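You operate a simulated robot arm through the tools that you are given. There is no shell and no other tool.

You run a simulated robot arm. Do the job below in one go: nothing can be reset, and whatever is moved stays where it is left.

Task
Measure the three sample tubes with the yellow thermometer, then lay the hottest on the black cooling plate.
Fine: put the thermometer back; leave the other samples. Set down upright: yellow thermometer.

Only the result counts: the job must be done as asked and must still hold three seconds after the hand-in. Knocking over, shifting, dropping, spilling or breaking anything else fails it.

Robot
A 6-joint arm with a two-finger parallel gripper, fixed in place. Base frame: the origin is on the floor under the middle of its stand, x ahead of it, y to its left, z up. Lengths are in cm, angles in rad, forces in N, time in s.
With the tool pointing down near the work surface it reaches from about 30 to 80 cm from the base axis. Its first joint turns from -2.897 to 2.897 rad. Payload 3.43 kg.
The TCP is the grasp point between the finger pads, 3.4 cm short of the fingertips. In the tool frame z runs along the fingers and y along their closing line. The gripper opens to 12.8 cm. The fingers are 2.4 cm wide and 1.2 cm thick; the gripper's body (4.8 by 13 cm) begins 9.6 cm behind the TCP.
Orientation is that of the tool frame in the base frame, as a unit quaternion [x, y, z, w]. With the fingers straight down and closing along the base's y, the tool's x points along the base's -x, its y along +y and its z along -z.

Tools
- The arm moves only by the tool apply_moves. Its argument "rows" is one flat list of numbers, 7 for each row, row after row: the shift along the tool's x, y, z in units of 400 mm (1.0 is 400 mm), then the turn, a rotation vector about the tool's x, y, z in units of 120 degrees (1.0 is 120 degrees), then the opening, from 0 (shut) to 1 (fully open). In form: [dx, dy, dz, wx, wy, wz, gripper, dx, dy, dz, wx, wy, wz, gripper, ...]. A call has 1 to 20 rows; each row is the pose to reach, as a shift and turn from the pose commanded when the call began, along the tool's axes at that moment. A call with a number of a shift or a turn outside -1 to 1 is refused whole. Each row takes 0.2 s and may step no farther than 5 cm and 0.15 rad from the row before; otherwise, or with a gripper value out of range, the whole call is refused. A pose out of reach is approached as far as the arm can. The call stops where the force on the tool passes 40 N (or 10 N more than at its start, if that is more) or the arm is blocked; 0.2 s more then pass. The fingers move at their own pace (about 4.5 cm/s each) and stop on an object; they squeeze with about 29 N. The grip force told is the motor's: it shows also when the fingers shut on nothing. Time passes only in rows, and 0.2 s behind the last, so rows that repeat a pose let the fingers close. It gives the time, the measured TCP pose, the force on the tool (base axes), the opening and the grip force at its end, in the units of the frame above (readings bear some noise), with the torque about the TCP (base axes, N m) and any sound that the robot's microphone picked up.
- Cameras (640 x 400 px; columns grow to the right, rows downward): "scene" is fixed at [40.46, 50.52, 161.05]; the picture's right is [-0.40, 0.92, 0.00], its down [0.88, 0.39, -0.27] and it looks along [-0.25, -0.11, -0.96] (base axes); focal length 237 px, centre (320, 200). "wrist" rides on the gripper at [7.6, -1.1, -16] in the tool frame; the picture's right is [0.15, 0.99, 0.00], its down [-0.88, 0.13, -0.46] and it looks along [-0.45, 0.07, 0.89] (tool axes); focal length 234 px, centre (320, 200). There is no depth. A picture from a camera that has moved, and an enlarged one, comes with that camera's place and axes in the base frame and with its lens. The place of the scene camera against the robot may be out by one fixed shift of up to 1.2 cm in any direction.
- snapshot(camera): a new picture of that camera. No time passes.
- enlarge(camera, box): a new picture of the part [left, top, right, bottom] of that camera's present view, enlarged. No time passes.
- sign_off(): hands the job in; it is judged then, once.

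Places have to be worked out from the pictures, the camera data and where the tool is seen. Open the gripper and draw the arm clear of the work before you hand the job in, unless the task says otherwise.

The tools are called after "Call:" by a JSON object that holds its "api" and its "payload". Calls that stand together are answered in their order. apply_moves: Moves the arm, as the interface text tells. Its arguments: {"type":"object","properties":{"rows":{"type":"array","items":{"type":"number"}}},"required":["rows"]} The other tools are called the same way: snapshot (camera) takes a picture; enlarge (camera, box) takes an enlarged picture of a part of a camera's view; sign_off () hands the job in.

At the start:

```text
clock: 0.0
tool_pos: [17.08, 40.34, 126.48]
orientation: [-0.001, 1.0, 0.001, -0.001]
ft_force: [-0.8, 1.0, 0.5]
wrist_torque: [-0.02, 0.02, 0.01]
opening: 12.83
gripper_force: 0.1
```

scene: 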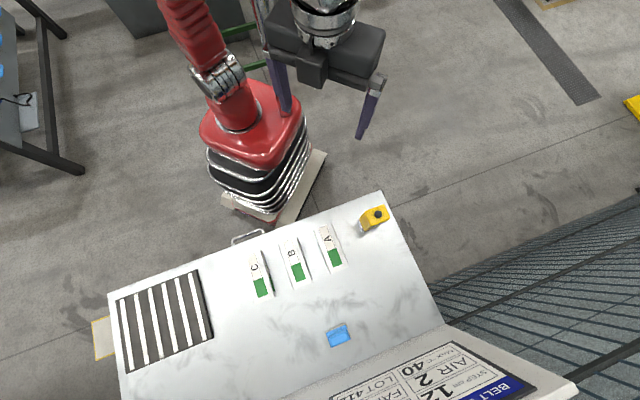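
wrist: 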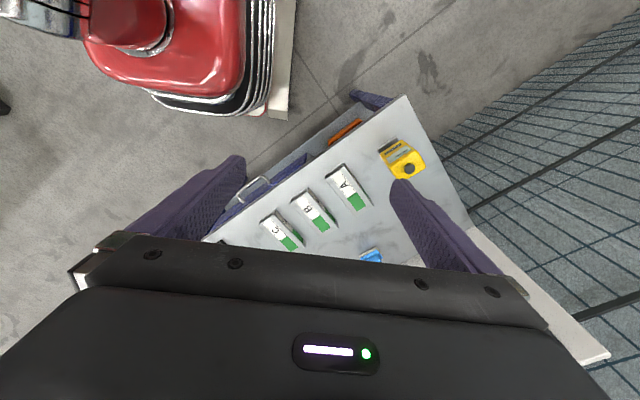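

I start by looking closely at the bench: the scene shows three samples A, B, C, a yellow thermometer near the bench's corner, and a black striped plate. I enlarge these areas for detail.

Call:
{"api": "enlarge", "payload": {"camera": "scene", "box": [220, 180, 420, 305]}}

Call:
{"api": "enlarge", "payload": {"camera": "scene", "box": [100, 240, 300, 365]}}

Call:
{"api": "enlarge", "payload": {"camera": "scene", "box": [300, 280, 540, 400]}}

Call:
{"api": "enlarge", "payload": {"camera": "wrist", "box": [230, 90, 470, 270]}}

```text
3.20 times, centred on (320, 242) of scene
camera zoom: at [40.46, 50.52, 161.05], right [-0.4, 0.92, 0.0], down [0.88, 0.39, -0.27], along [-0.25, -0.11, -0.96], focal length 758 px, centre (320, 64)
```

zoom: 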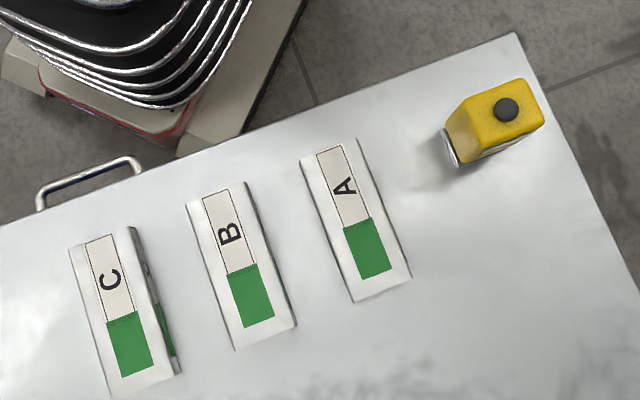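

```text
3.20 times, centred on (200, 302) of scene
camera zoom: at [40.46, 50.52, 161.05], right [-0.4, 0.92, 0.0], down [0.88, 0.39, -0.27], along [-0.25, -0.11, -0.96], focal length 758 px, centre (704, -128)
```

zoom: 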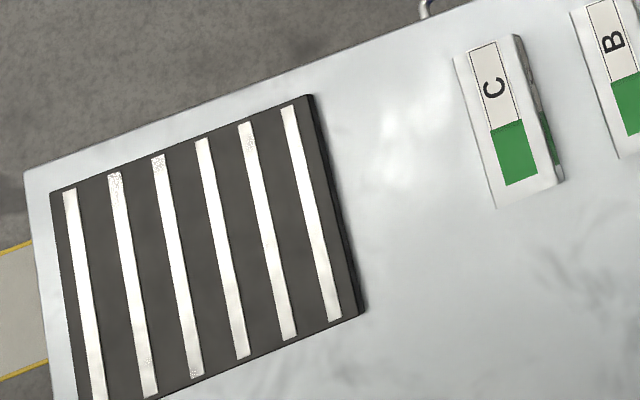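

```text
2.67 times, centred on (420, 340) of scene
camera zoom: at [40.46, 50.52, 161.05], right [-0.4, 0.92, 0.0], down [0.88, 0.39, -0.27], along [-0.25, -0.11, -0.96], focal length 632 px, centre (53, -173)
```

zoom: 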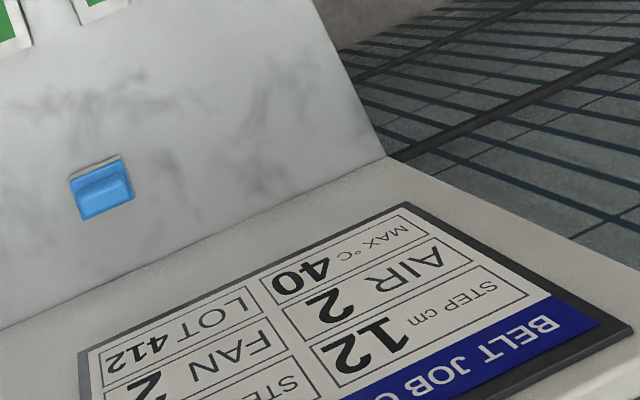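

```text
2.22 times, centred on (350, 180) of wrist
camera zoom: at [9.46, 39.29, 142.43], right [-0.15, 0.99, 0.0], down [0.88, 0.13, 0.45], along [0.45, 0.07, -0.89], focal length 520 px, centre (253, 244)
```

zoom: 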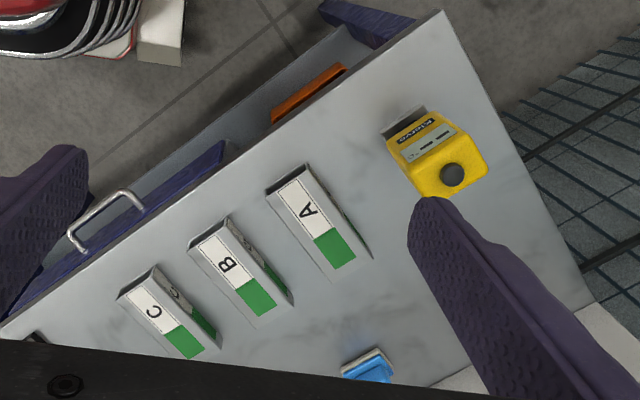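

The scene and wrist views triangulate the bench top to about z≈85 and the thermometer's top to about (22, 59, 99). I move the open gripper up-range of the thermometer, staying above it, to get a closer wrist view.

Call:
{"api": "apply_moves", "payload": {"rows": [0.03, 0.07, 0.05, 0, 0, 0, 1, 0.06, 0.14, 0.1, 0, 0, 0, 1, 0.09, 0.21, 0.15, 0, 0, 0, 1, 0.12, 0.28, 0.2, 0, 0, 0, 1, 0.15, 0.35, 0.25, 0, 0, 0, 1, 0.175, 0.425, 0.3, 0, 0, 0, 1, 0.175, 0.425, 0.3, 0, 0, 0, 1]}}

Call:
{"api": "snapshot", "payload": {"camera": "wrist"}}

Call:
{"api": "enlarge", "payload": {"camera": "wrist", "box": [260, 140, 380, 240]}}

Call:
{"api": "snapshot", "payload": {"camera": "scene"}}

```text
clock: 1.6
tool_pos: [10.21, 57.62, 114.65]
orientation: [-0.001, 1.0, 0.0, -0.001]
ft_force: [0.0, -0.3, -0.8]
wrist_torque: [0.0, 0.01, 0.01]
opening: 12.79
gripper_force: 0.1
```

```text
taken
camera wrist: at [2.59, 56.4, 130.6], right [-0.15, 0.99, 0.0], down [0.88, 0.13, 0.45], along [0.45, 0.07, -0.89], focal length 234 px, centre (320, 200)
```

wrist: 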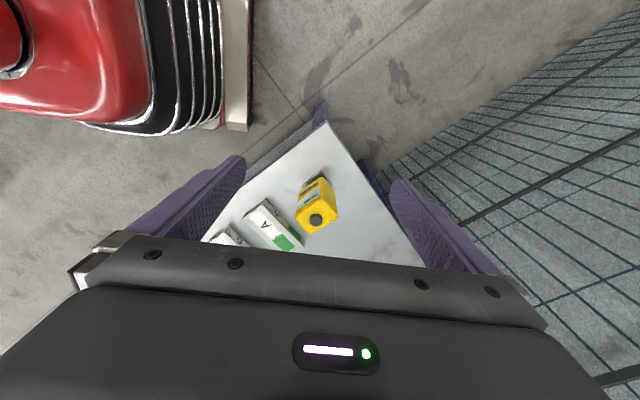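

```text
4.00 times, centred on (320, 190) of wrist
camera zoom: at [2.59, 56.4, 130.6], right [-0.15, 0.99, 0.0], down [0.88, 0.13, 0.45], along [0.45, 0.07, -0.89], focal length 937 px, centre (320, 240)
```

zoom: 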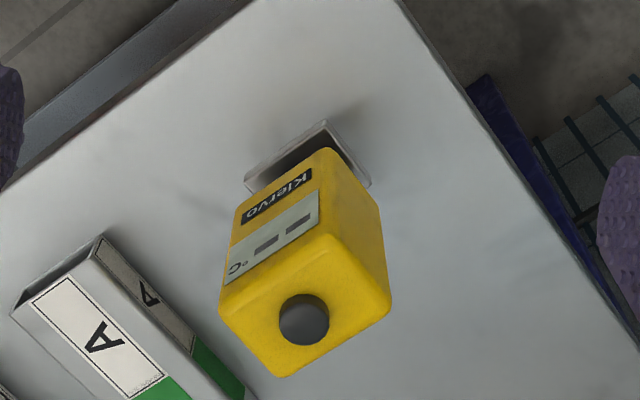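

```text
taken
```

scene: 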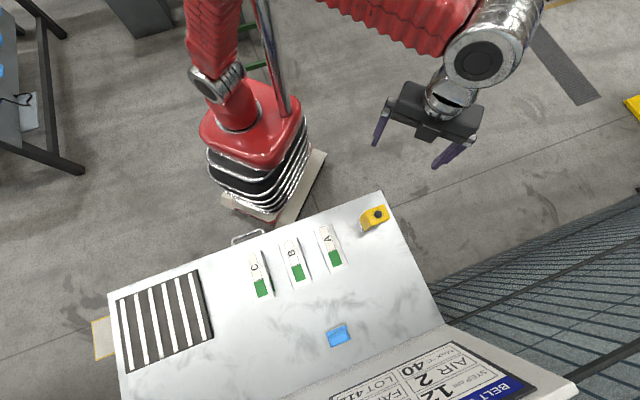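

The thermometer stands upright at about (21.8, 58.7), its top at z≈99.5 and its display facing the robot, yawed about 43°. I turn the tool by 43° so that the camera faces the display, and come closer while staying above it.

Call:
{"api": "apply_moves", "payload": {"rows": [-0.024, -0.0175, 0.031, 0, 0, -0.051, 1, -0.048, -0.035, 0.062, 0, 0, -0.102, 1, -0.072, -0.0525, 0.093, 0, 0, -0.153, 1, -0.096, -0.07, 0.124, 0, 0, -0.204, 1, -0.12, -0.0875, 0.155, 0, 0, -0.255, 1, -0.144, -0.105, 0.186, 0, 0, -0.306, 1, -0.1675, -0.1225, 0.216, 0, 0, -0.358, 1, -0.1675, -0.1225, 0.216, 0, 0, -0.358, 1]}}

Call:
{"api": "snapshot", "payload": {"camera": "wrist"}}

Call:
{"api": "enlarge", "payload": {"camera": "wrist", "box": [240, 130, 400, 250]}}

```text
clock: 3.4
tool_pos: [16.52, 52.68, 105.97]
orientation: [-0.367, 0.93, 0.001, 0.0]
ft_force: [-0.6, 0.4, 0.4]
wrist_torque: [-0.04, 0.04, 0.02]
opening: 12.82
gripper_force: 0.1
```

```text
taken
camera wrist: at [11.79, 46.57, 121.86], right [-0.78, 0.62, 0.0], down [0.55, 0.7, 0.46], along [0.28, 0.36, -0.89], focal length 234 px, centre (320, 200)
```

wrist: 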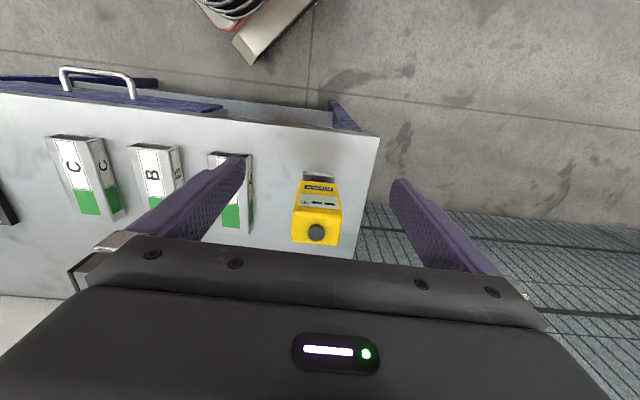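

```text
3.33 times, centred on (320, 190) of wrist
camera zoom: at [11.79, 46.57, 121.86], right [-0.78, 0.62, 0.0], down [0.55, 0.7, 0.46], along [0.28, 0.36, -0.89], focal length 781 px, centre (320, 233)
```

zoom: 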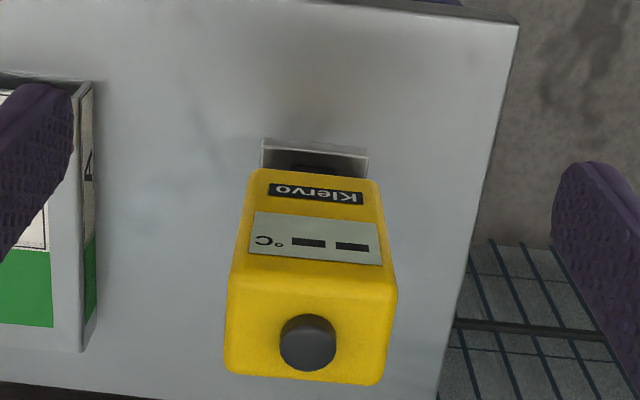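

The display currently reads "-- --". I want to see how the thermometer stands in its holder, so I tilt the tool by about 38° for a lower side view, backing away from it at the same time.

Call:
{"api": "apply_moves", "payload": {"rows": [0.02, 0, 0.035, 0, -0.053, 0, 1, 0.035, 0, 0.07, 0, -0.106, 0, 1, 0.05, 0, 0.105, 0, -0.159, 0, 1, 0.06, 0, 0.14, 0, -0.212, 0, 1, 0.07, 0, 0.18, 0, -0.265, 0, 1, 0.0775, 0, 0.22, 0, -0.317, 0, 1, 0.0775, 0, 0.22, 0, -0.317, 0, 1]}}

Call:
{"api": "snapshot", "payload": {"camera": "wrist"}}

Call:
{"api": "enlarge", "payload": {"camera": "wrist", "box": [240, 130, 400, 250]}}

```text
clock: 5.0
tool_pos: [14.38, 50.34, 97.2]
orientation: [-0.347, 0.88, 0.121, 0.302]
ft_force: [0.5, -0.2, -0.3]
wrist_torque: [0.0, 0.0, 0.0]
opening: 12.8
gripper_force: 0.1
```

```text
taken
camera wrist: at [3.54, 38.77, 105.01], right [-0.76, 0.64, -0.09], down [0.21, 0.38, 0.9], along [0.61, 0.67, -0.42], focal length 234 px, centre (320, 200)
```

wrist: 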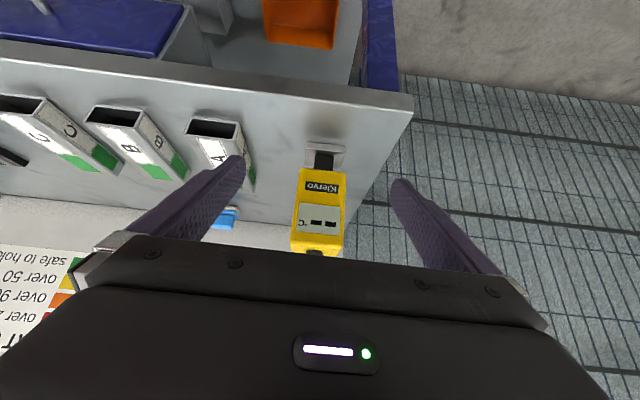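

```text
3.33 times, centred on (320, 190) of wrist
camera zoom: at [3.54, 38.77, 105.01], right [-0.76, 0.64, -0.09], down [0.21, 0.38, 0.9], along [0.61, 0.67, -0.42], focal length 781 px, centre (320, 233)
```

zoom: 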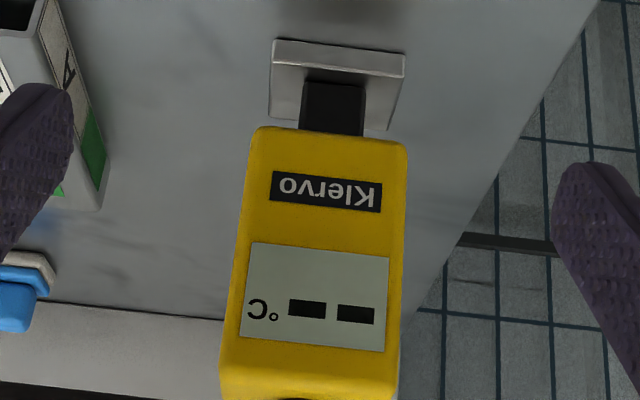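

The thermometer has a yellow body on a dark stem sitting on a small silver foot or holder; the samples are hollow square tubes open toward the robot. A colour chart is partly visible at lower left, so I enlarge that and the tubes.

Call:
{"api": "enlarge", "payload": {"camera": "wrist", "box": [0, 240, 110, 350]}}

Call:
{"api": "enlarge", "payload": {"camera": "wrist", "box": [0, 80, 250, 240]}}

Call:
{"api": "enlarge", "payload": {"camera": "wrist", "box": [290, 130, 360, 180]}}

Call:
{"api": "enlarge", "payload": {"camera": "wrist", "box": [0, 0, 420, 100]}}

```text
3.64 times, centred on (55, 295) of wrist
camera zoom: at [3.54, 38.77, 105.01], right [-0.76, 0.64, -0.09], down [0.21, 0.38, 0.9], along [0.61, 0.67, -0.42], focal length 852 px, centre (1284, -146)
```

zoom: 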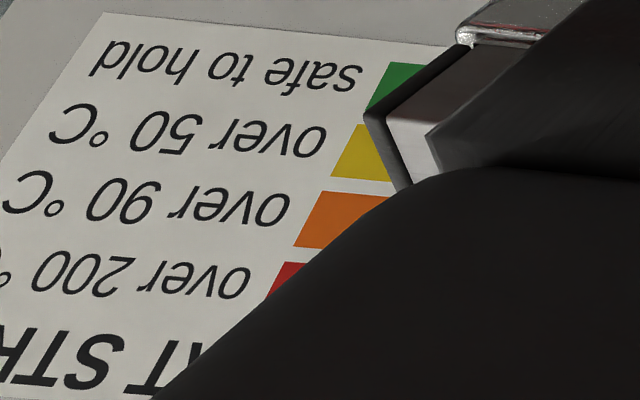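

```text
2.50 times, centred on (125, 160) of wrist
camera zoom: at [3.54, 38.77, 105.01], right [-0.76, 0.64, -0.09], down [0.21, 0.38, 0.9], along [0.61, 0.67, -0.42], focal length 585 px, centre (808, 300)
```

zoom: 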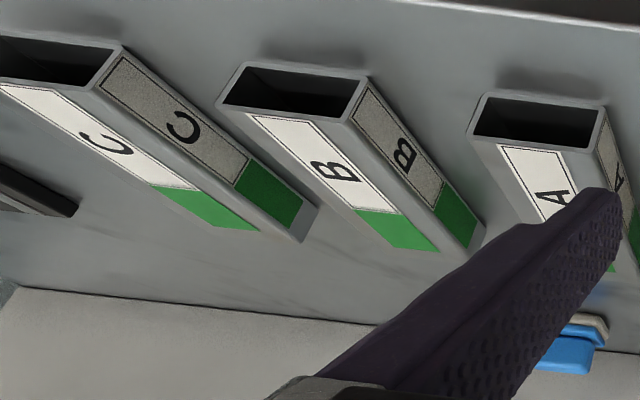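

```text
8.00 times, centred on (325, 155) of wrist
camera zoom: at [3.54, 38.77, 105.01], right [-0.76, 0.64, -0.09], down [0.21, 0.38, 0.9], along [0.61, 0.67, -0.42], focal length 1873 px, centre (280, 560)
```

zoom: 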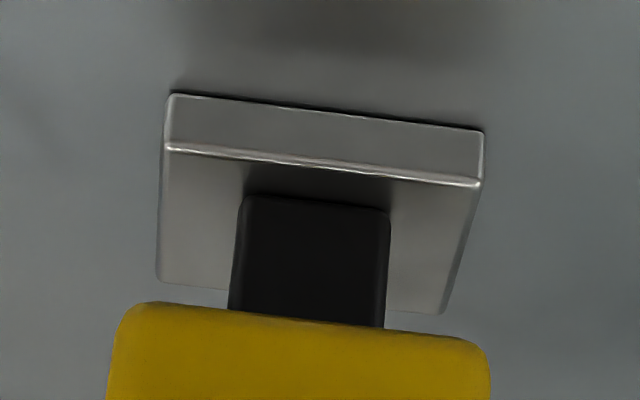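

```text
1.52 times, centred on (210, 50) of wrist
camera zoom: at [3.54, 38.77, 105.01], right [-0.76, 0.64, -0.09], down [0.21, 0.38, 0.9], along [0.61, 0.67, -0.42], focal length 357 px, centre (488, 429)
```

zoom: 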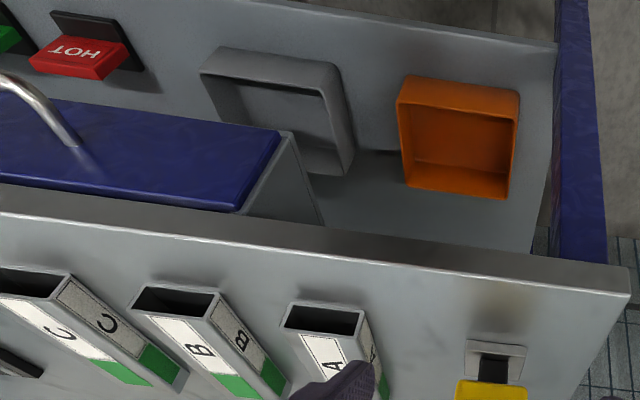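

The thermometer's body spans about z 89.4–98.7, is 5.5 cm wide, and has a dark stem and a silver foot 1.2 cm high. I go back to the vertical pose above and in front of it, then look again to check the alignment.

Call:
{"api": "apply_moves", "payload": {"rows": [-0.033, 0, -0.021, 0, 0.053, 0, 1, -0.066, 0, -0.042, 0, 0.106, 0, 1, -0.099, 0, -0.063, 0, 0.159, 0, 1, -0.132, 0, -0.084, 0, 0.212, 0, 1, -0.165, 0, -0.105, 0, 0.265, 0, 1, -0.197, 0, -0.124, 0, 0.317, 0, 1, -0.197, 0, -0.124, 0, 0.317, 0, 1]}}

Call:
{"api": "snapshot", "payload": {"camera": "wrist"}}

```text
clock: 6.6
tool_pos: [16.69, 52.6, 105.88]
orientation: [-0.367, 0.93, 0.001, -0.001]
ft_force: [-0.2, -0.9, -0.4]
wrist_torque: [0.01, 0.04, -0.02]
opening: 12.81
gripper_force: 0.0
```

```text
taken
camera wrist: at [11.91, 46.56, 121.79], right [-0.78, 0.62, 0.0], down [0.56, 0.7, 0.45], along [0.28, 0.36, -0.89], focal length 234 px, centre (320, 200)
```

wrist: 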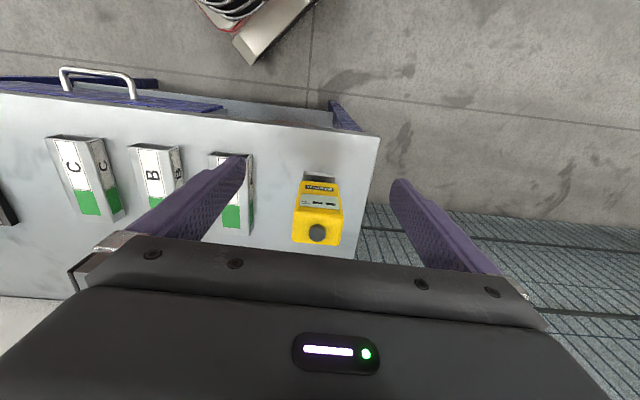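

The view is as before, so I shift the open gripper horizontally to directly over the thermometer's centre (21.8, 58.7), fingertips about 3 cm above its knob, and check.

Call:
{"api": "apply_moves", "payload": {"rows": [-0.066, 0.008, 0, 0, 0, 0, 1, -0.132, 0.016, 0, 0, 0, 0, 1, -0.198, 0.024, 0, 0, 0, 0, 1, -0.198, 0.024, 0, 0, 0, 0, 1]}}

Call:
{"api": "snapshot", "payload": {"camera": "wrist"}}

Call:
{"api": "enlarge", "payload": {"camera": "wrist", "box": [220, 110, 420, 235]}}

Call:
{"api": "enlarge", "payload": {"camera": "scene", "box": [300, 160, 440, 260]}}

```text
clock: 7.6
tool_pos: [21.76, 58.85, 105.91]
orientation: [-0.368, 0.93, 0.001, 0.0]
ft_force: [0.4, -0.2, 0.0]
wrist_torque: [0.02, -0.02, 0.03]
opening: 12.8
gripper_force: 0.0
```

```text
taken
camera wrist: at [16.94, 52.93, 121.82], right [-0.78, 0.62, 0.0], down [0.56, 0.7, 0.46], along [0.28, 0.36, -0.89], focal length 234 px, centre (320, 200)
```

wrist: 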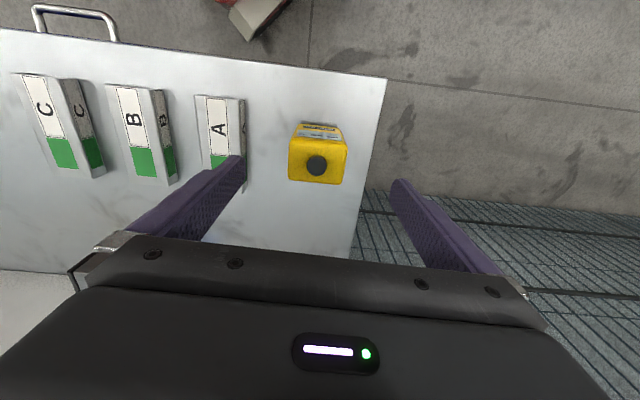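

```text
3.20 times, centred on (320, 172) of wrist
camera zoom: at [16.94, 52.93, 121.82], right [-0.78, 0.62, 0.0], down [0.56, 0.7, 0.46], along [0.28, 0.36, -0.89], focal length 749 px, centre (320, 288)
```

zoom: 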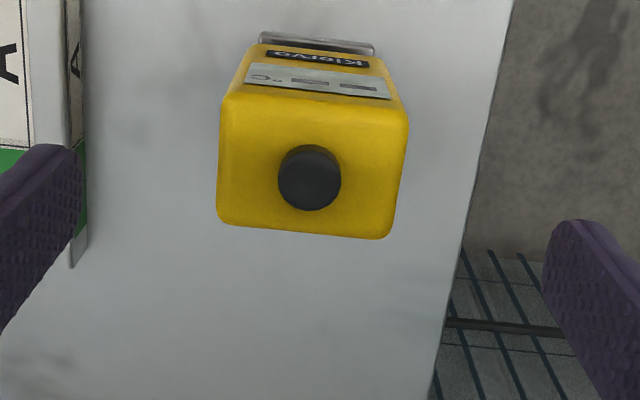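

```text
4.00 times, centred on (370, 210) of scene
camera zoom: at [40.46, 50.52, 161.05], right [-0.4, 0.92, 0.0], down [0.88, 0.39, -0.27], along [-0.25, -0.11, -0.96], focal length 948 px, centre (120, 160)
```

zoom: 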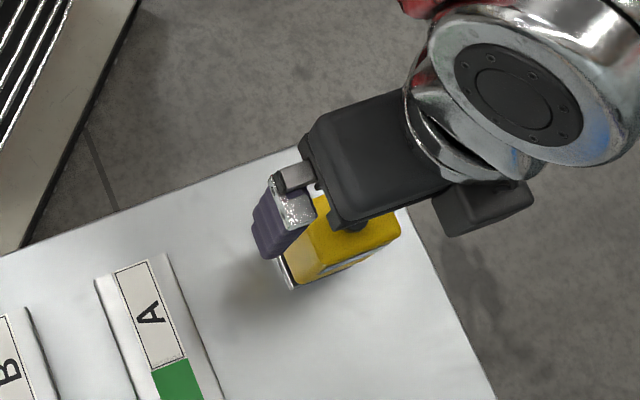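

The knob projects to (21.82, 58.69) and the body's edges suggest a yaw near 45°, so I turn 2° more, shift 2 mm along −y of the tool, and descend around the body to TCP z≈93.7 with the gripper open.

Call:
{"api": "apply_moves", "payload": {"rows": [0.001, -0.005, 0.05, 0, 0, -0.0165, 1, 0.001, -0.005, 0.1, 0, 0, -0.0165, 1, 0.001, -0.005, 0.15, 0, 0, -0.0165, 1, 0.001, -0.005, 0.2, 0, 0, -0.0165, 1, 0.001, -0.005, 0.25, 0, 0, -0.0165, 1, 0.001, -0.005, 0.28, 0, 0, -0.0165, 1, 0.001, -0.005, 0.305, 0, 0, -0.0165, 1, 0.001, -0.005, 0.305, 0, 0, -0.0165, 1]}}

Call:
{"api": "snapshot", "payload": {"camera": "wrist"}}

Call:
{"api": "enlarge", "payload": {"camera": "wrist", "box": [220, 80, 420, 240]}}

Call:
{"api": "enlarge", "payload": {"camera": "scene", "box": [300, 160, 440, 260]}}

```text
clock: 9.4
tool_pos: [21.95, 58.6, 93.64]
orientation: [-0.383, 0.924, 0.0, 0.0]
ft_force: [-0.1, -1.0, -0.3]
wrist_torque: [-0.02, -0.01, -0.03]
opening: 12.81
gripper_force: 0.2
```

```text
taken
camera wrist: at [17.37, 52.43, 109.63], right [-0.8, 0.6, 0.0], down [0.53, 0.71, 0.46], along [0.27, 0.37, -0.89], focal length 234 px, centre (320, 200)
```

wrist: 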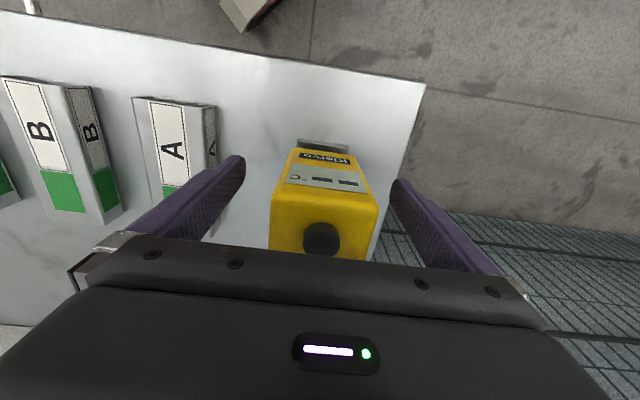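

```text
2.50 times, centred on (320, 160) of wrist
camera zoom: at [17.37, 52.43, 109.63], right [-0.8, 0.6, 0.0], down [0.53, 0.71, 0.46], along [0.27, 0.37, -0.89], focal length 585 px, centre (320, 300)
```

zoom: 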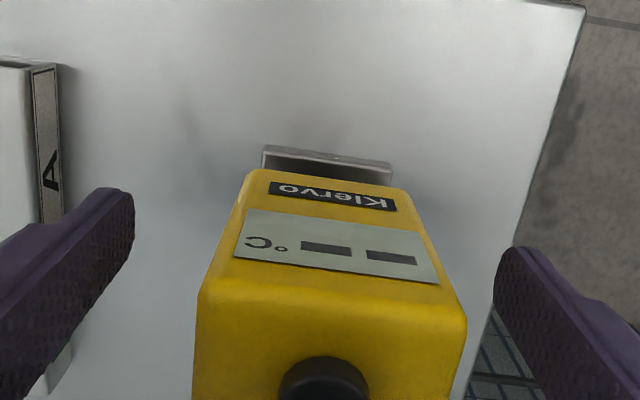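

```text
4.00 times, centred on (370, 210) of scene
camera zoom: at [40.46, 50.52, 161.05], right [-0.4, 0.92, 0.0], down [0.88, 0.39, -0.27], along [-0.25, -0.11, -0.96], focal length 948 px, centre (120, 160)
```

zoom: 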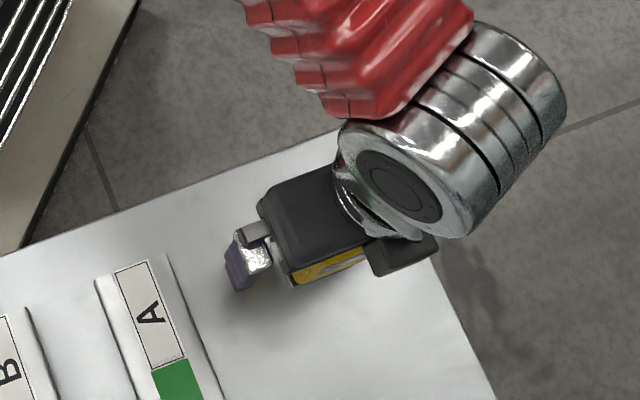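

The fingers straddle the body, centred within a couple of millimetres, and the display is readable in the wrist view. I close the gripper on the body in place.

Call:
{"api": "apply_moves", "payload": {"rows": [0, 0, 0, 0, 0, 0, 0.5, 0, 0, 0, 0, 0, 0, 0.45, 0, 0, 0, 0, 0, 0, 0.4, 0, 0, 0, 0, 0, 0, 0.3, 0, 0, 0, 0, 0, 0, 0, 0, 0, 0, 0, 0, 0, 0, 0, 0, 0, 0, 0, 0, 0, 0, 0, 0, 0, 0, 0, 0]}}

Call:
{"api": "enlarge", "payload": {"camera": "wrist", "box": [220, 80, 420, 240]}}

```text
clock: 11.2
tool_pos: [21.96, 58.59, 93.73]
orientation: [-0.383, 0.924, 0.001, 0.0]
ft_force: [-1.8, 1.0, 2.5]
wrist_torque: [0.0, 0.05, -0.01]
opening: 6.0
gripper_force: 29.1
```

```text
2.50 times, centred on (320, 160) of wrist
camera zoom: at [17.36, 52.44, 109.66], right [-0.8, 0.6, 0.0], down [0.53, 0.71, 0.46], along [0.27, 0.37, -0.89], focal length 585 px, centre (320, 300)
```

zoom: 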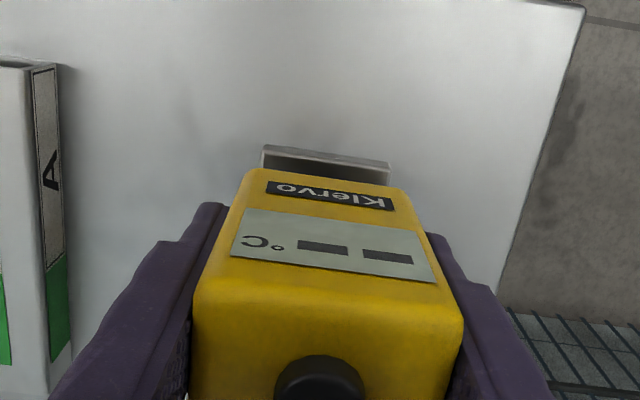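

Gripped at 6.0 cm opening with 29 N. I lift gently by 2 cm to see what comes along and read the weight.

Call:
{"api": "apply_moves", "payload": {"rows": [0, 0, -0.01, 0, 0, 0, 0, 0, 0, -0.025, 0, 0, 0, 0, 0, 0, -0.05, 0, 0, 0, 0, 0, 0, -0.05, 0, 0, 0, 0]}}

Call:
{"api": "snapshot", "payload": {"camera": "wrist"}}

Call:
{"api": "enlarge", "payload": {"camera": "wrist", "box": [220, 80, 420, 240]}}

Call:
{"api": "enlarge", "payload": {"camera": "scene", "box": [300, 160, 440, 260]}}

```text
clock: 12.2
tool_pos: [21.74, 58.43, 95.75]
orientation: [-0.383, 0.924, 0.001, -0.001]
ft_force: [0.7, 0.1, -3.0]
wrist_torque: [0.01, -0.04, -0.04]
opening: 6.0
gripper_force: 28.9
```

```text
taken
camera wrist: at [17.34, 52.41, 111.6], right [-0.8, 0.6, 0.0], down [0.53, 0.71, 0.46], along [0.27, 0.37, -0.89], focal length 234 px, centre (320, 200)
```

wrist: 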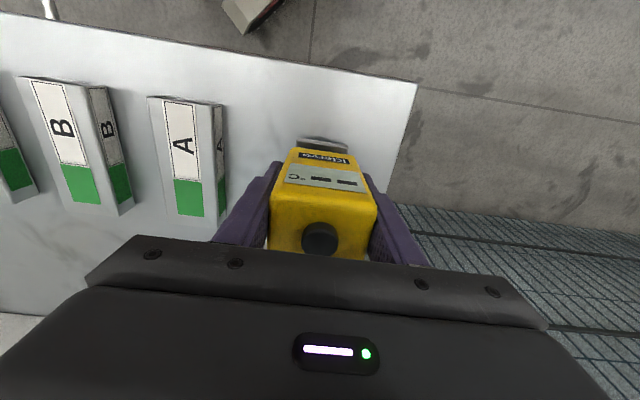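

```text
2.50 times, centred on (320, 160) of wrist
camera zoom: at [17.34, 52.41, 111.6], right [-0.8, 0.6, 0.0], down [0.53, 0.71, 0.46], along [0.27, 0.37, -0.89], focal length 585 px, centre (320, 300)
```

zoom: 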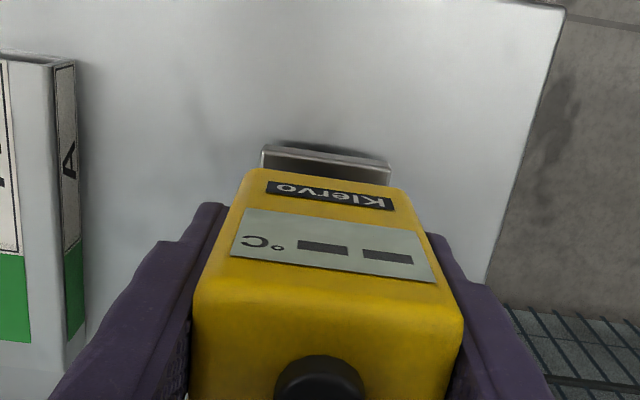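

```text
4.00 times, centred on (370, 210) of scene
camera zoom: at [40.46, 50.52, 161.05], right [-0.4, 0.92, 0.0], down [0.88, 0.39, -0.27], along [-0.25, -0.11, -0.96], focal length 948 px, centre (120, 160)
```

zoom: 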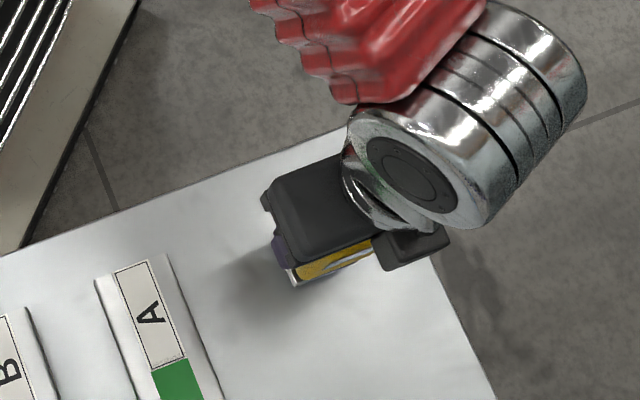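

The silver foot is part of the thermometer (its contact plate) and came up with it; total weight is about 3–5 N. I enlarge the tubes in this view to locate them before moving over.

Call:
{"api": "enlarge", "payload": {"camera": "wrist", "box": [0, 60, 260, 240]}}

Call:
{"api": "enlarge", "payload": {"camera": "scene", "box": [230, 210, 360, 310]}}

```text
2.22 times, centred on (130, 150) of wrist
camera zoom: at [17.34, 52.41, 111.6], right [-0.8, 0.6, 0.0], down [0.53, 0.71, 0.46], along [0.27, 0.37, -0.89], focal length 520 px, centre (742, 311)
```

zoom: 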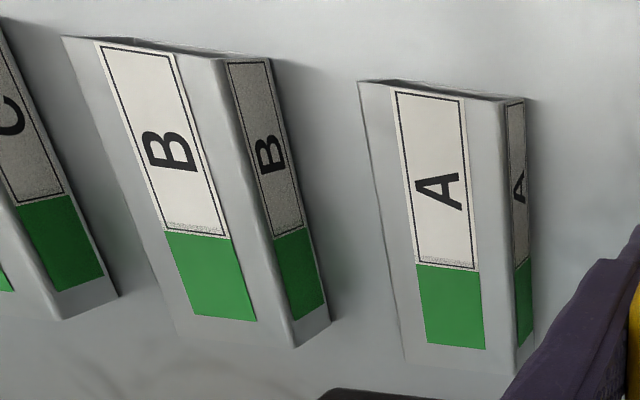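

```text
4.00 times, centred on (295, 260) of scene
camera zoom: at [40.46, 50.52, 161.05], right [-0.4, 0.92, 0.0], down [0.88, 0.39, -0.27], along [-0.25, -0.11, -0.96], focal length 948 px, centre (420, -40)
```

zoom: 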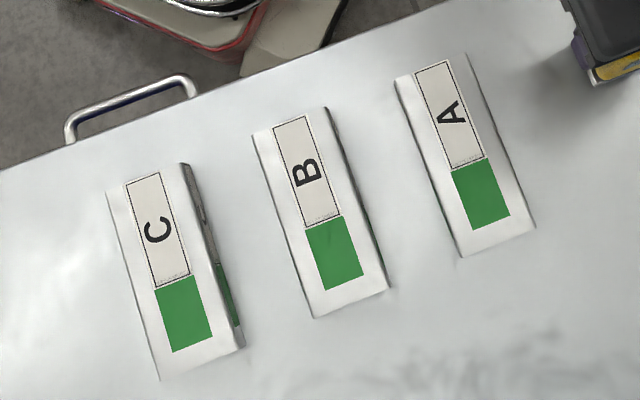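

In this view tube A is about 14 × 5.9 cm with its centre about +3.0 cm along u and −13.7 cm along v from the TCP, top at z≈87–88. I lift the thermometer 5 cm more and carry it over tube A.

Call:
{"api": "apply_moves", "payload": {"rows": [0, 0, -0.06, 0, 0, 0, 0, 0, 0, -0.125, 0, 0, 0, 0, -0.015, -0.06, -0.125, 0, 0, 0, 0, -0.03, -0.125, -0.125, 0, 0, 0, 0, -0.045, -0.19, -0.125, 0, 0, 0, 0, -0.06, -0.255, -0.125, 0, 0, 0, 0, -0.07, -0.31, -0.125, 0, 0, 0, 0, -0.075, -0.343, -0.125, 0, 0, 0, 0, -0.075, -0.343, -0.125, 0, 0, 0, 0]}}

Call:
{"api": "snapshot", "payload": {"camera": "wrist"}}

Call:
{"api": "enlarge", "payload": {"camera": "wrist", "box": [220, 80, 420, 240]}}

Call:
{"api": "enlarge", "payload": {"camera": "scene", "box": [240, 180, 400, 300]}}

```text
clock: 14.2
tool_pos: [33.8, 50.93, 100.57]
orientation: [-0.383, 0.924, 0.001, 0.0]
ft_force: [-0.2, 0.5, -2.8]
wrist_torque: [-0.03, 0.01, 0.0]
opening: 5.98
gripper_force: 28.8
```

```text
taken
camera wrist: at [29.22, 44.82, 116.57], right [-0.8, 0.6, 0.0], down [0.53, 0.71, 0.46], along [0.27, 0.37, -0.89], focal length 234 px, centre (320, 200)
```

wrist: 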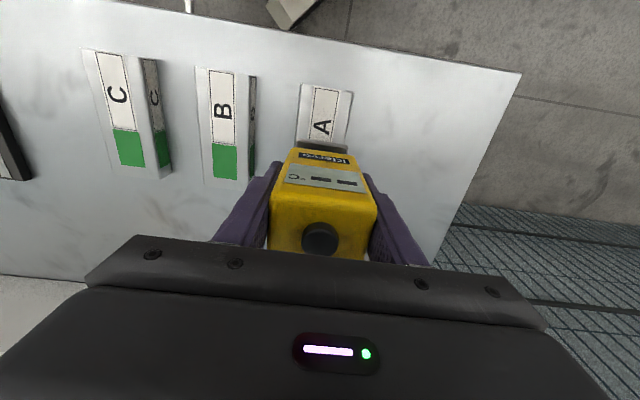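

```text
2.50 times, centred on (320, 160) of wrist
camera zoom: at [29.22, 44.82, 116.57], right [-0.8, 0.6, 0.0], down [0.53, 0.71, 0.46], along [0.27, 0.37, -0.89], focal length 585 px, centre (320, 300)
```

zoom: 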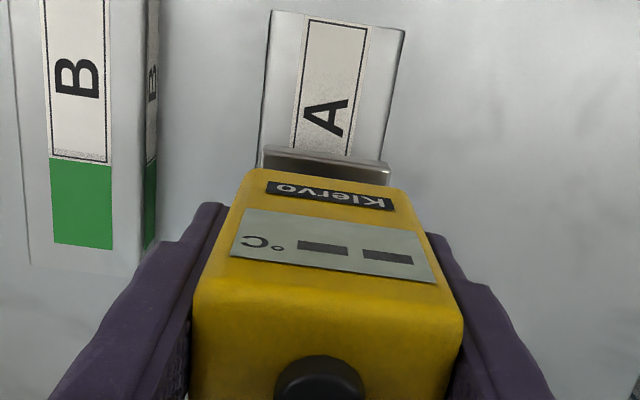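

```text
3.33 times, centred on (320, 240) of scene
camera zoom: at [40.46, 50.52, 161.05], right [-0.4, 0.92, 0.0], down [0.88, 0.39, -0.27], along [-0.25, -0.11, -0.96], focal length 790 px, centre (320, 67)
```

zoom: 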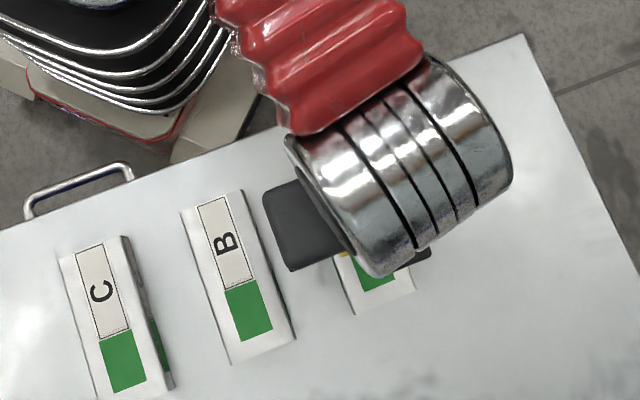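

The thermometer hovers about 3.5 cm over tube A and still shows "-- --". I lower it 2.4 cm and check the display for a reading before touching.

Call:
{"api": "apply_moves", "payload": {"rows": [0, 0, 0.02, 0, 0, 0, 0, 0, 0, 0.04, 0, 0, 0, 0, 0, 0, 0.06, 0, 0, 0, 0, 0, 0, 0.06, 0, 0, 0, 0]}}

Call:
{"api": "enlarge", "payload": {"camera": "wrist", "box": [220, 80, 420, 240]}}

```text
clock: 15.2
tool_pos: [33.8, 50.95, 98.22]
orientation: [-0.383, 0.924, 0.0, 0.0]
ft_force: [-0.4, -0.2, -2.6]
wrist_torque: [0.02, 0.0, 0.02]
opening: 5.98
gripper_force: 29.0
```

```text
2.50 times, centred on (320, 160) of wrist
camera zoom: at [29.22, 44.83, 114.18], right [-0.8, 0.6, 0.0], down [0.53, 0.71, 0.46], along [0.27, 0.37, -0.89], focal length 585 px, centre (320, 300)
```

zoom: 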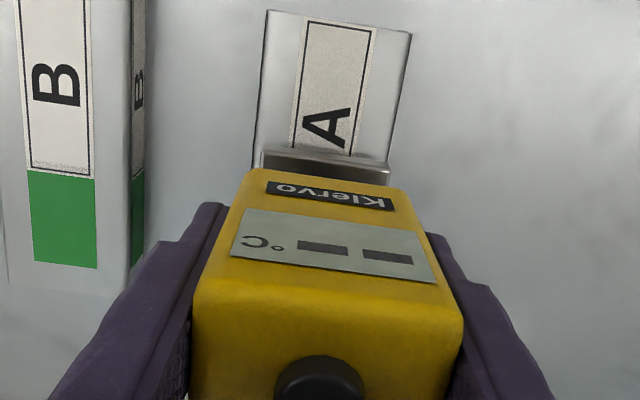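

Still no reading, with the foot about 1–1.5 cm above the tube. I go down in small 2 mm steps and watch the force.

Call:
{"api": "apply_moves", "payload": {"rows": [0, 0, 0.005, 0, 0, 0, 0, 0, 0, 0.01, 0, 0, 0, 0, 0, 0, 0.015, 0, 0, 0, 0, 0, 0, 0.015, 0, 0, 0, 0]}}

Call:
{"api": "enlarge", "payload": {"camera": "wrist", "box": [220, 80, 420, 240]}}

```text
clock: 16.2
tool_pos: [33.6, 50.89, 97.66]
orientation: [-0.382, 0.924, 0.001, -0.001]
ft_force: [-0.5, 0.5, -2.8]
wrist_torque: [0.04, 0.01, -0.01]
opening: 5.96
gripper_force: 29.2
```

```text
2.50 times, centred on (320, 160) of wrist
camera zoom: at [29.16, 44.8, 113.53], right [-0.8, 0.6, 0.0], down [0.53, 0.71, 0.46], along [0.27, 0.37, -0.89], focal length 585 px, centre (320, 300)
```

zoom: 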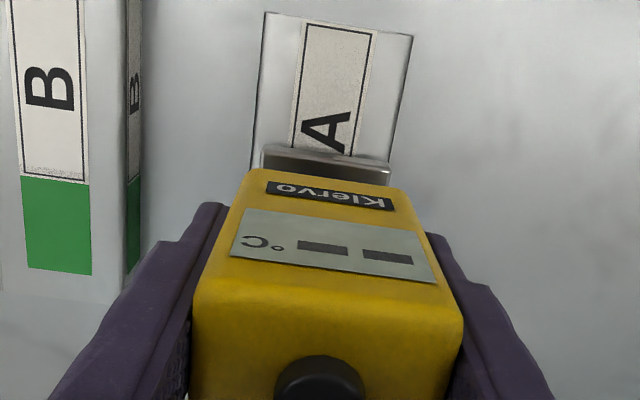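

No contact yet (force unchanged at about −2.8 N). I continue down another 4 mm in small steps.

Call:
{"api": "apply_moves", "payload": {"rows": [0, 0, 0.0035, 0, 0, 0, 0, 0, 0, 0.007, 0, 0, 0, 0, 0, 0, 0.01, 0, 0, 0, 0, 0, 0, 0.01, 0, 0, 0, 0]}}

Call:
{"api": "enlarge", "payload": {"camera": "wrist", "box": [220, 80, 420, 240]}}

```text
clock: 17.2
tool_pos: [33.77, 50.92, 97.18]
orientation: [-0.382, 0.924, 0.002, 0.0]
ft_force: [-0.3, -0.2, -3.4]
wrist_torque: [-0.01, 0.0, -0.01]
opening: 6.01
gripper_force: 29.1
```

```text
2.50 times, centred on (320, 160) of wrist
camera zoom: at [29.21, 44.82, 113.18], right [-0.8, 0.6, 0.0], down [0.53, 0.71, 0.46], along [0.27, 0.37, -0.89], focal length 585 px, centre (320, 300)
```

zoom: 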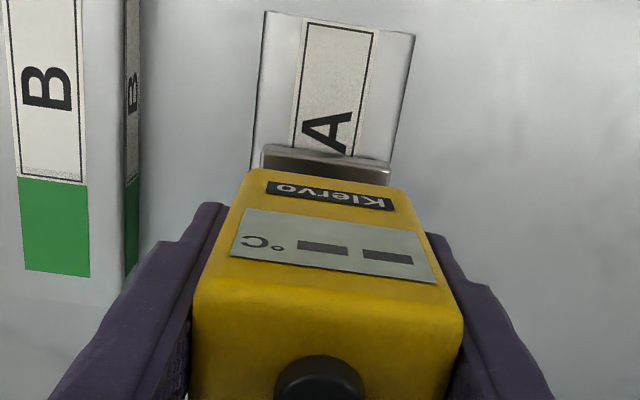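

Still free (−3.4 N) and no reading; I continue another 4 mm down in fine steps.

Call:
{"api": "apply_moves", "payload": {"rows": [0, 0, 0.0025, 0, 0, 0, 0, 0, 0, 0.005, 0, 0, 0, 0, 0, 0, 0.0075, 0, 0, 0, 0, 0, 0, 0.01, 0, 0, 0, 0]}}

Call:
{"api": "enlarge", "payload": {"camera": "wrist", "box": [220, 80, 420, 240]}}

```text
clock: 18.2
tool_pos: [33.7, 50.83, 96.79]
orientation: [-0.382, 0.924, 0.001, -0.001]
ft_force: [0.1, 0.6, -3.6]
wrist_torque: [-0.02, 0.01, -0.01]
opening: 5.98
gripper_force: 28.8
```

```text
2.50 times, centred on (320, 160) of wrist
camera zoom: at [29.23, 44.78, 112.72], right [-0.8, 0.6, 0.0], down [0.53, 0.71, 0.46], along [0.27, 0.37, -0.89], focal length 585 px, centre (320, 300)
```

zoom: 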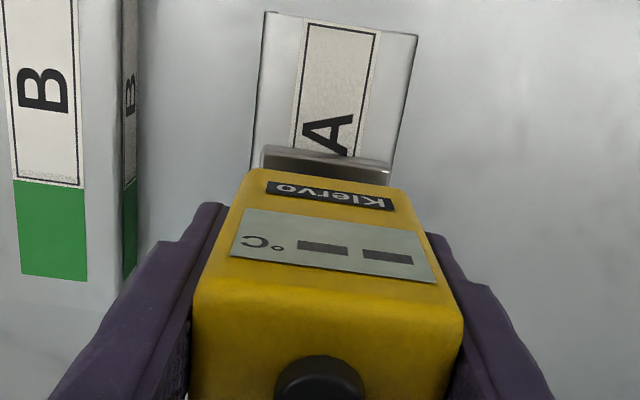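

No contact yet; down another 4 mm in 1 mm rows.

Call:
{"api": "apply_moves", "payload": {"rows": [0, 0, 0.0025, 0, 0, 0, 0, 0, 0, 0.005, 0, 0, 0, 0, 0, 0, 0.0075, 0, 0, 0, 0, 0, 0, 0.01, 0, 0, 0, 0]}}

Call:
{"api": "enlarge", "payload": {"camera": "wrist", "box": [220, 80, 420, 240]}}

```text
clock: 19.2
tool_pos: [33.81, 50.98, 96.8]
orientation: [-0.383, 0.924, 0.002, 0.001]
ft_force: [0.2, -5.3, 26.6]
wrist_torque: [-0.72, -0.25, -0.04]
opening: 6.02
gripper_force: 29.2
```

```text
2.50 times, centred on (320, 160) of wrist
camera zoom: at [29.22, 44.8, 112.58], right [-0.8, 0.6, 0.0], down [0.53, 0.71, 0.46], along [0.27, 0.37, -0.89], focal length 585 px, centre (320, 300)
```

zoom: 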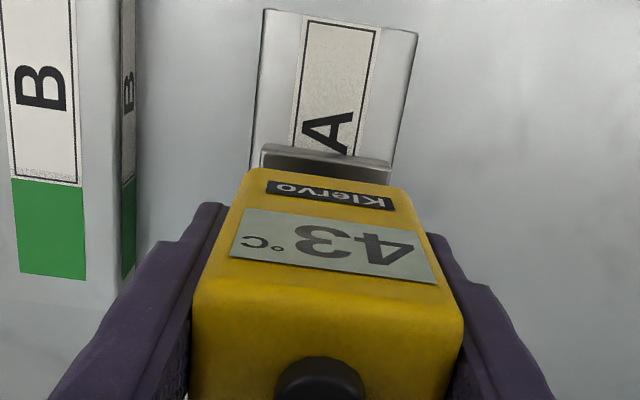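

Contact: force rose to 26.6 N and the display lights up with about "43 °C". I ease the push slightly (1.5 mm less), wait for the reading to settle, and look closely.

Call:
{"api": "apply_moves", "payload": {"rows": [0, 0, -0.002, 0, 0, 0, 0, 0, 0, -0.004, 0, 0, 0, 0, 0, 0, -0.004, 0, 0, 0, 0, 0, 0, -0.004, 0, 0, 0, 0, 0, 0, -0.004, 0, 0, 0, 0, 0, 0, -0.004, 0, 0, 0, 0]}}

Call:
{"api": "enlarge", "payload": {"camera": "wrist", "box": [285, 155, 375, 205]}}

```text
clock: 20.6
tool_pos: [33.77, 50.97, 96.72]
orientation: [-0.382, 0.924, 0.001, -0.001]
ft_force: [3.8, 4.9, 23.5]
wrist_torque: [0.09, -0.52, 0.04]
opening: 5.98
gripper_force: 28.8
```

```text
7.11 times, centred on (330, 180) of wrist
camera zoom: at [29.2, 44.79, 112.56], right [-0.8, 0.6, 0.0], down [0.53, 0.71, 0.46], along [0.27, 0.37, -0.89], focal length 1665 px, centre (249, 342)
```

zoom: 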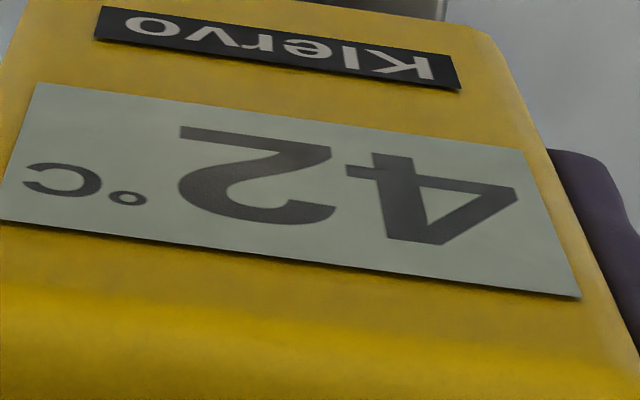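

It now reads "42 °C" (was 43), so it is still settling or fluctuating. I hold still for 2 more seconds and read again.

Call:
{"api": "apply_moves", "payload": {"rows": [0, 0, 0, 0, 0, 0, 0, 0, 0, 0, 0, 0, 0, 0, 0, 0, 0, 0, 0, 0, 0, 0, 0, 0, 0, 0, 0, 0, 0, 0, 0, 0, 0, 0, 0, 0, 0, 0, 0, 0, 0, 0]}}

Call:
{"api": "enlarge", "payload": {"camera": "wrist", "box": [285, 155, 375, 205]}}

```text
clock: 22.0
tool_pos: [33.69, 51.0, 96.75]
orientation: [-0.382, 0.924, 0.002, -0.001]
ft_force: [0.2, 3.7, 25.4]
wrist_torque: [-0.08, -0.3, 0.01]
opening: 6.03
gripper_force: 28.9
```

```text
7.11 times, centred on (330, 180) of wrist
camera zoom: at [29.19, 44.77, 112.57], right [-0.8, 0.6, 0.0], down [0.53, 0.71, 0.46], along [0.27, 0.37, -0.89], focal length 1665 px, centre (249, 342)
```

zoom: 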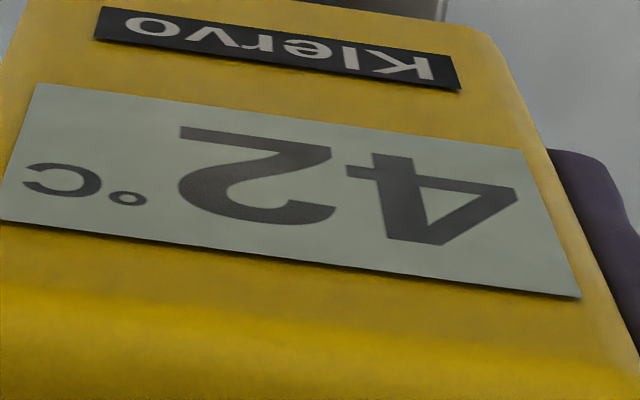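

Tube A reads a steady 42 °C. I lift 4 cm straight up and move 12 cm along −v over tube B.

Call:
{"api": "apply_moves", "payload": {"rows": [0, 0, -0.005, 0, 0, 0, 0, 0, 0, -0.02, 0, 0, 0, 0, 0, 0, -0.06, 0, 0, 0, 0, 0, 0, -0.1, 0, 0, 0, 0, -0.001, -0.06, -0.1, 0, 0, 0, 0, -0.002, -0.12, -0.1, 0, 0, 0, 0, -0.003, -0.18, -0.1, 0, 0, 0, 0, -0.004, -0.24, -0.1, 0, 0, 0, 0, -0.005, -0.3, -0.1, 0, 0, 0, 0, -0.005, -0.3, -0.1, 0, 0, 0, 0]}}

Call:
{"api": "snapshot", "payload": {"camera": "wrist"}}

Call:
{"api": "enlarge", "payload": {"camera": "wrist", "box": [220, 80, 420, 240]}}

Call:
{"api": "enlarge", "payload": {"camera": "scene", "box": [230, 210, 360, 310]}}

```text
clock: 24.2
tool_pos: [42.47, 42.45, 100.51]
orientation: [-0.384, 0.924, 0.001, -0.001]
ft_force: [0.0, -0.5, -2.8]
wrist_torque: [0.03, 0.03, 0.0]
opening: 5.97
gripper_force: 28.7
```

```text
taken
camera wrist: at [37.91, 36.34, 116.45], right [-0.8, 0.6, 0.0], down [0.53, 0.71, 0.46], along [0.27, 0.37, -0.89], focal length 234 px, centre (320, 200)
```

wrist: 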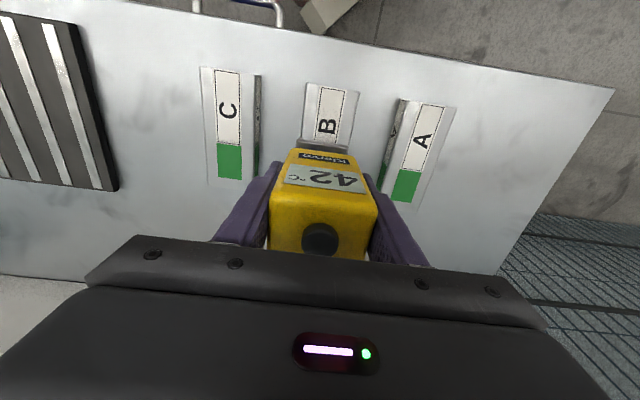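

```text
2.50 times, centred on (320, 160) of wrist
camera zoom: at [37.91, 36.34, 116.45], right [-0.8, 0.6, 0.0], down [0.53, 0.71, 0.46], along [0.27, 0.37, -0.89], focal length 585 px, centre (320, 300)
```

zoom: 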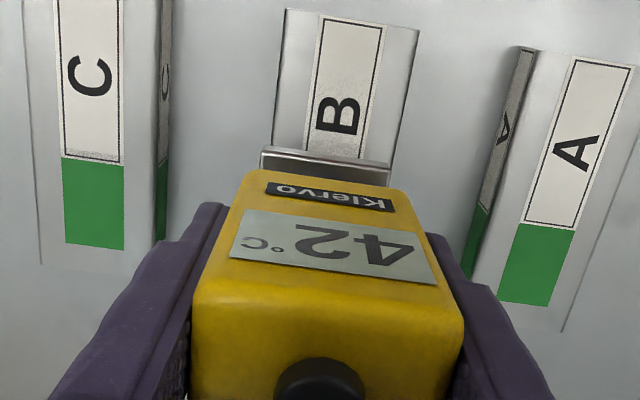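

```text
4.00 times, centred on (295, 260) of scene
camera zoom: at [40.46, 50.52, 161.05], right [-0.4, 0.92, 0.0], down [0.88, 0.39, -0.27], along [-0.25, -0.11, -0.96], focal length 948 px, centre (420, -40)
```

zoom: 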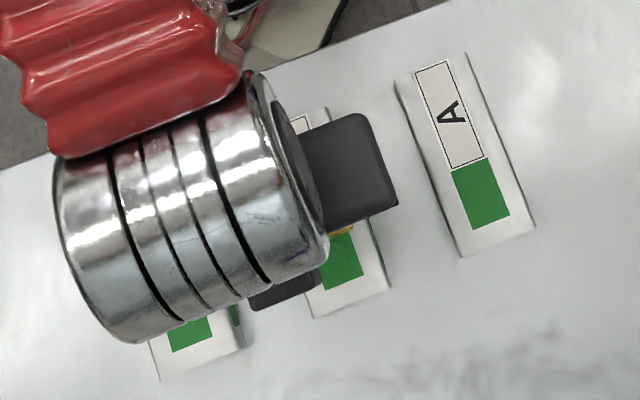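

Tube A hasn't moved, and the display holds 42 as last reading. Over B the foot is about 4 mm off centre, so I correct that and lower 3.2 cm, then in 1 mm rows to light contact.

Call:
{"api": "apply_moves", "payload": {"rows": [0, 0.01, 0.02, 0, 0, 0, 0, 0, 0.01, 0.04, 0, 0, 0, 0, 0, 0.01, 0.06, 0, 0, 0, 0, 0, 0.01, 0.075, 0, 0, 0, 0, 0, 0.01, 0.08, 0, 0, 0, 0, 0, 0.01, 0.0825, 0, 0, 0, 0, 0, 0.01, 0.085, 0, 0, 0, 0, 0, 0.01, 0.0875, 0, 0, 0, 0, 0, 0.01, 0.09, 0, 0, 0, 0, 0, 0.01, 0.0925, 0, 0, 0, 0, 0, 0.01, 0.0925, 0, 0, 0, 0]}}

Call:
{"api": "enlarge", "payload": {"camera": "wrist", "box": [220, 80, 420, 240]}}

```text
clock: 26.6
tool_pos: [42.2, 42.9, 96.86]
orientation: [-0.383, 0.924, 0.0, 0.0]
ft_force: [-0.2, 0.5, -2.8]
wrist_torque: [0.03, -0.03, 0.02]
opening: 6.0
gripper_force: 28.8
```

```text
2.50 times, centred on (320, 160) of wrist
camera zoom: at [37.6, 36.7, 112.79], right [-0.8, 0.6, 0.0], down [0.53, 0.71, 0.46], along [0.27, 0.37, -0.89], focal length 585 px, centre (320, 300)
```

zoom: 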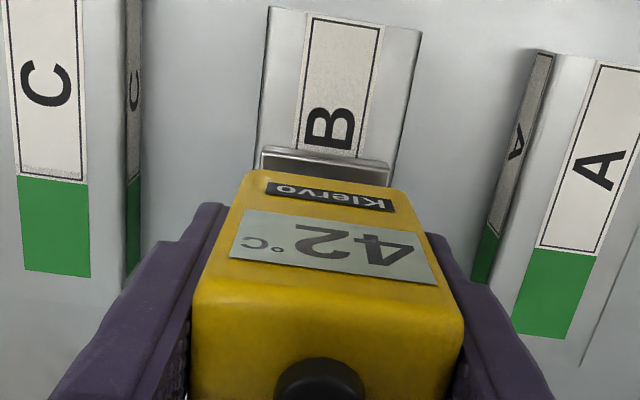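

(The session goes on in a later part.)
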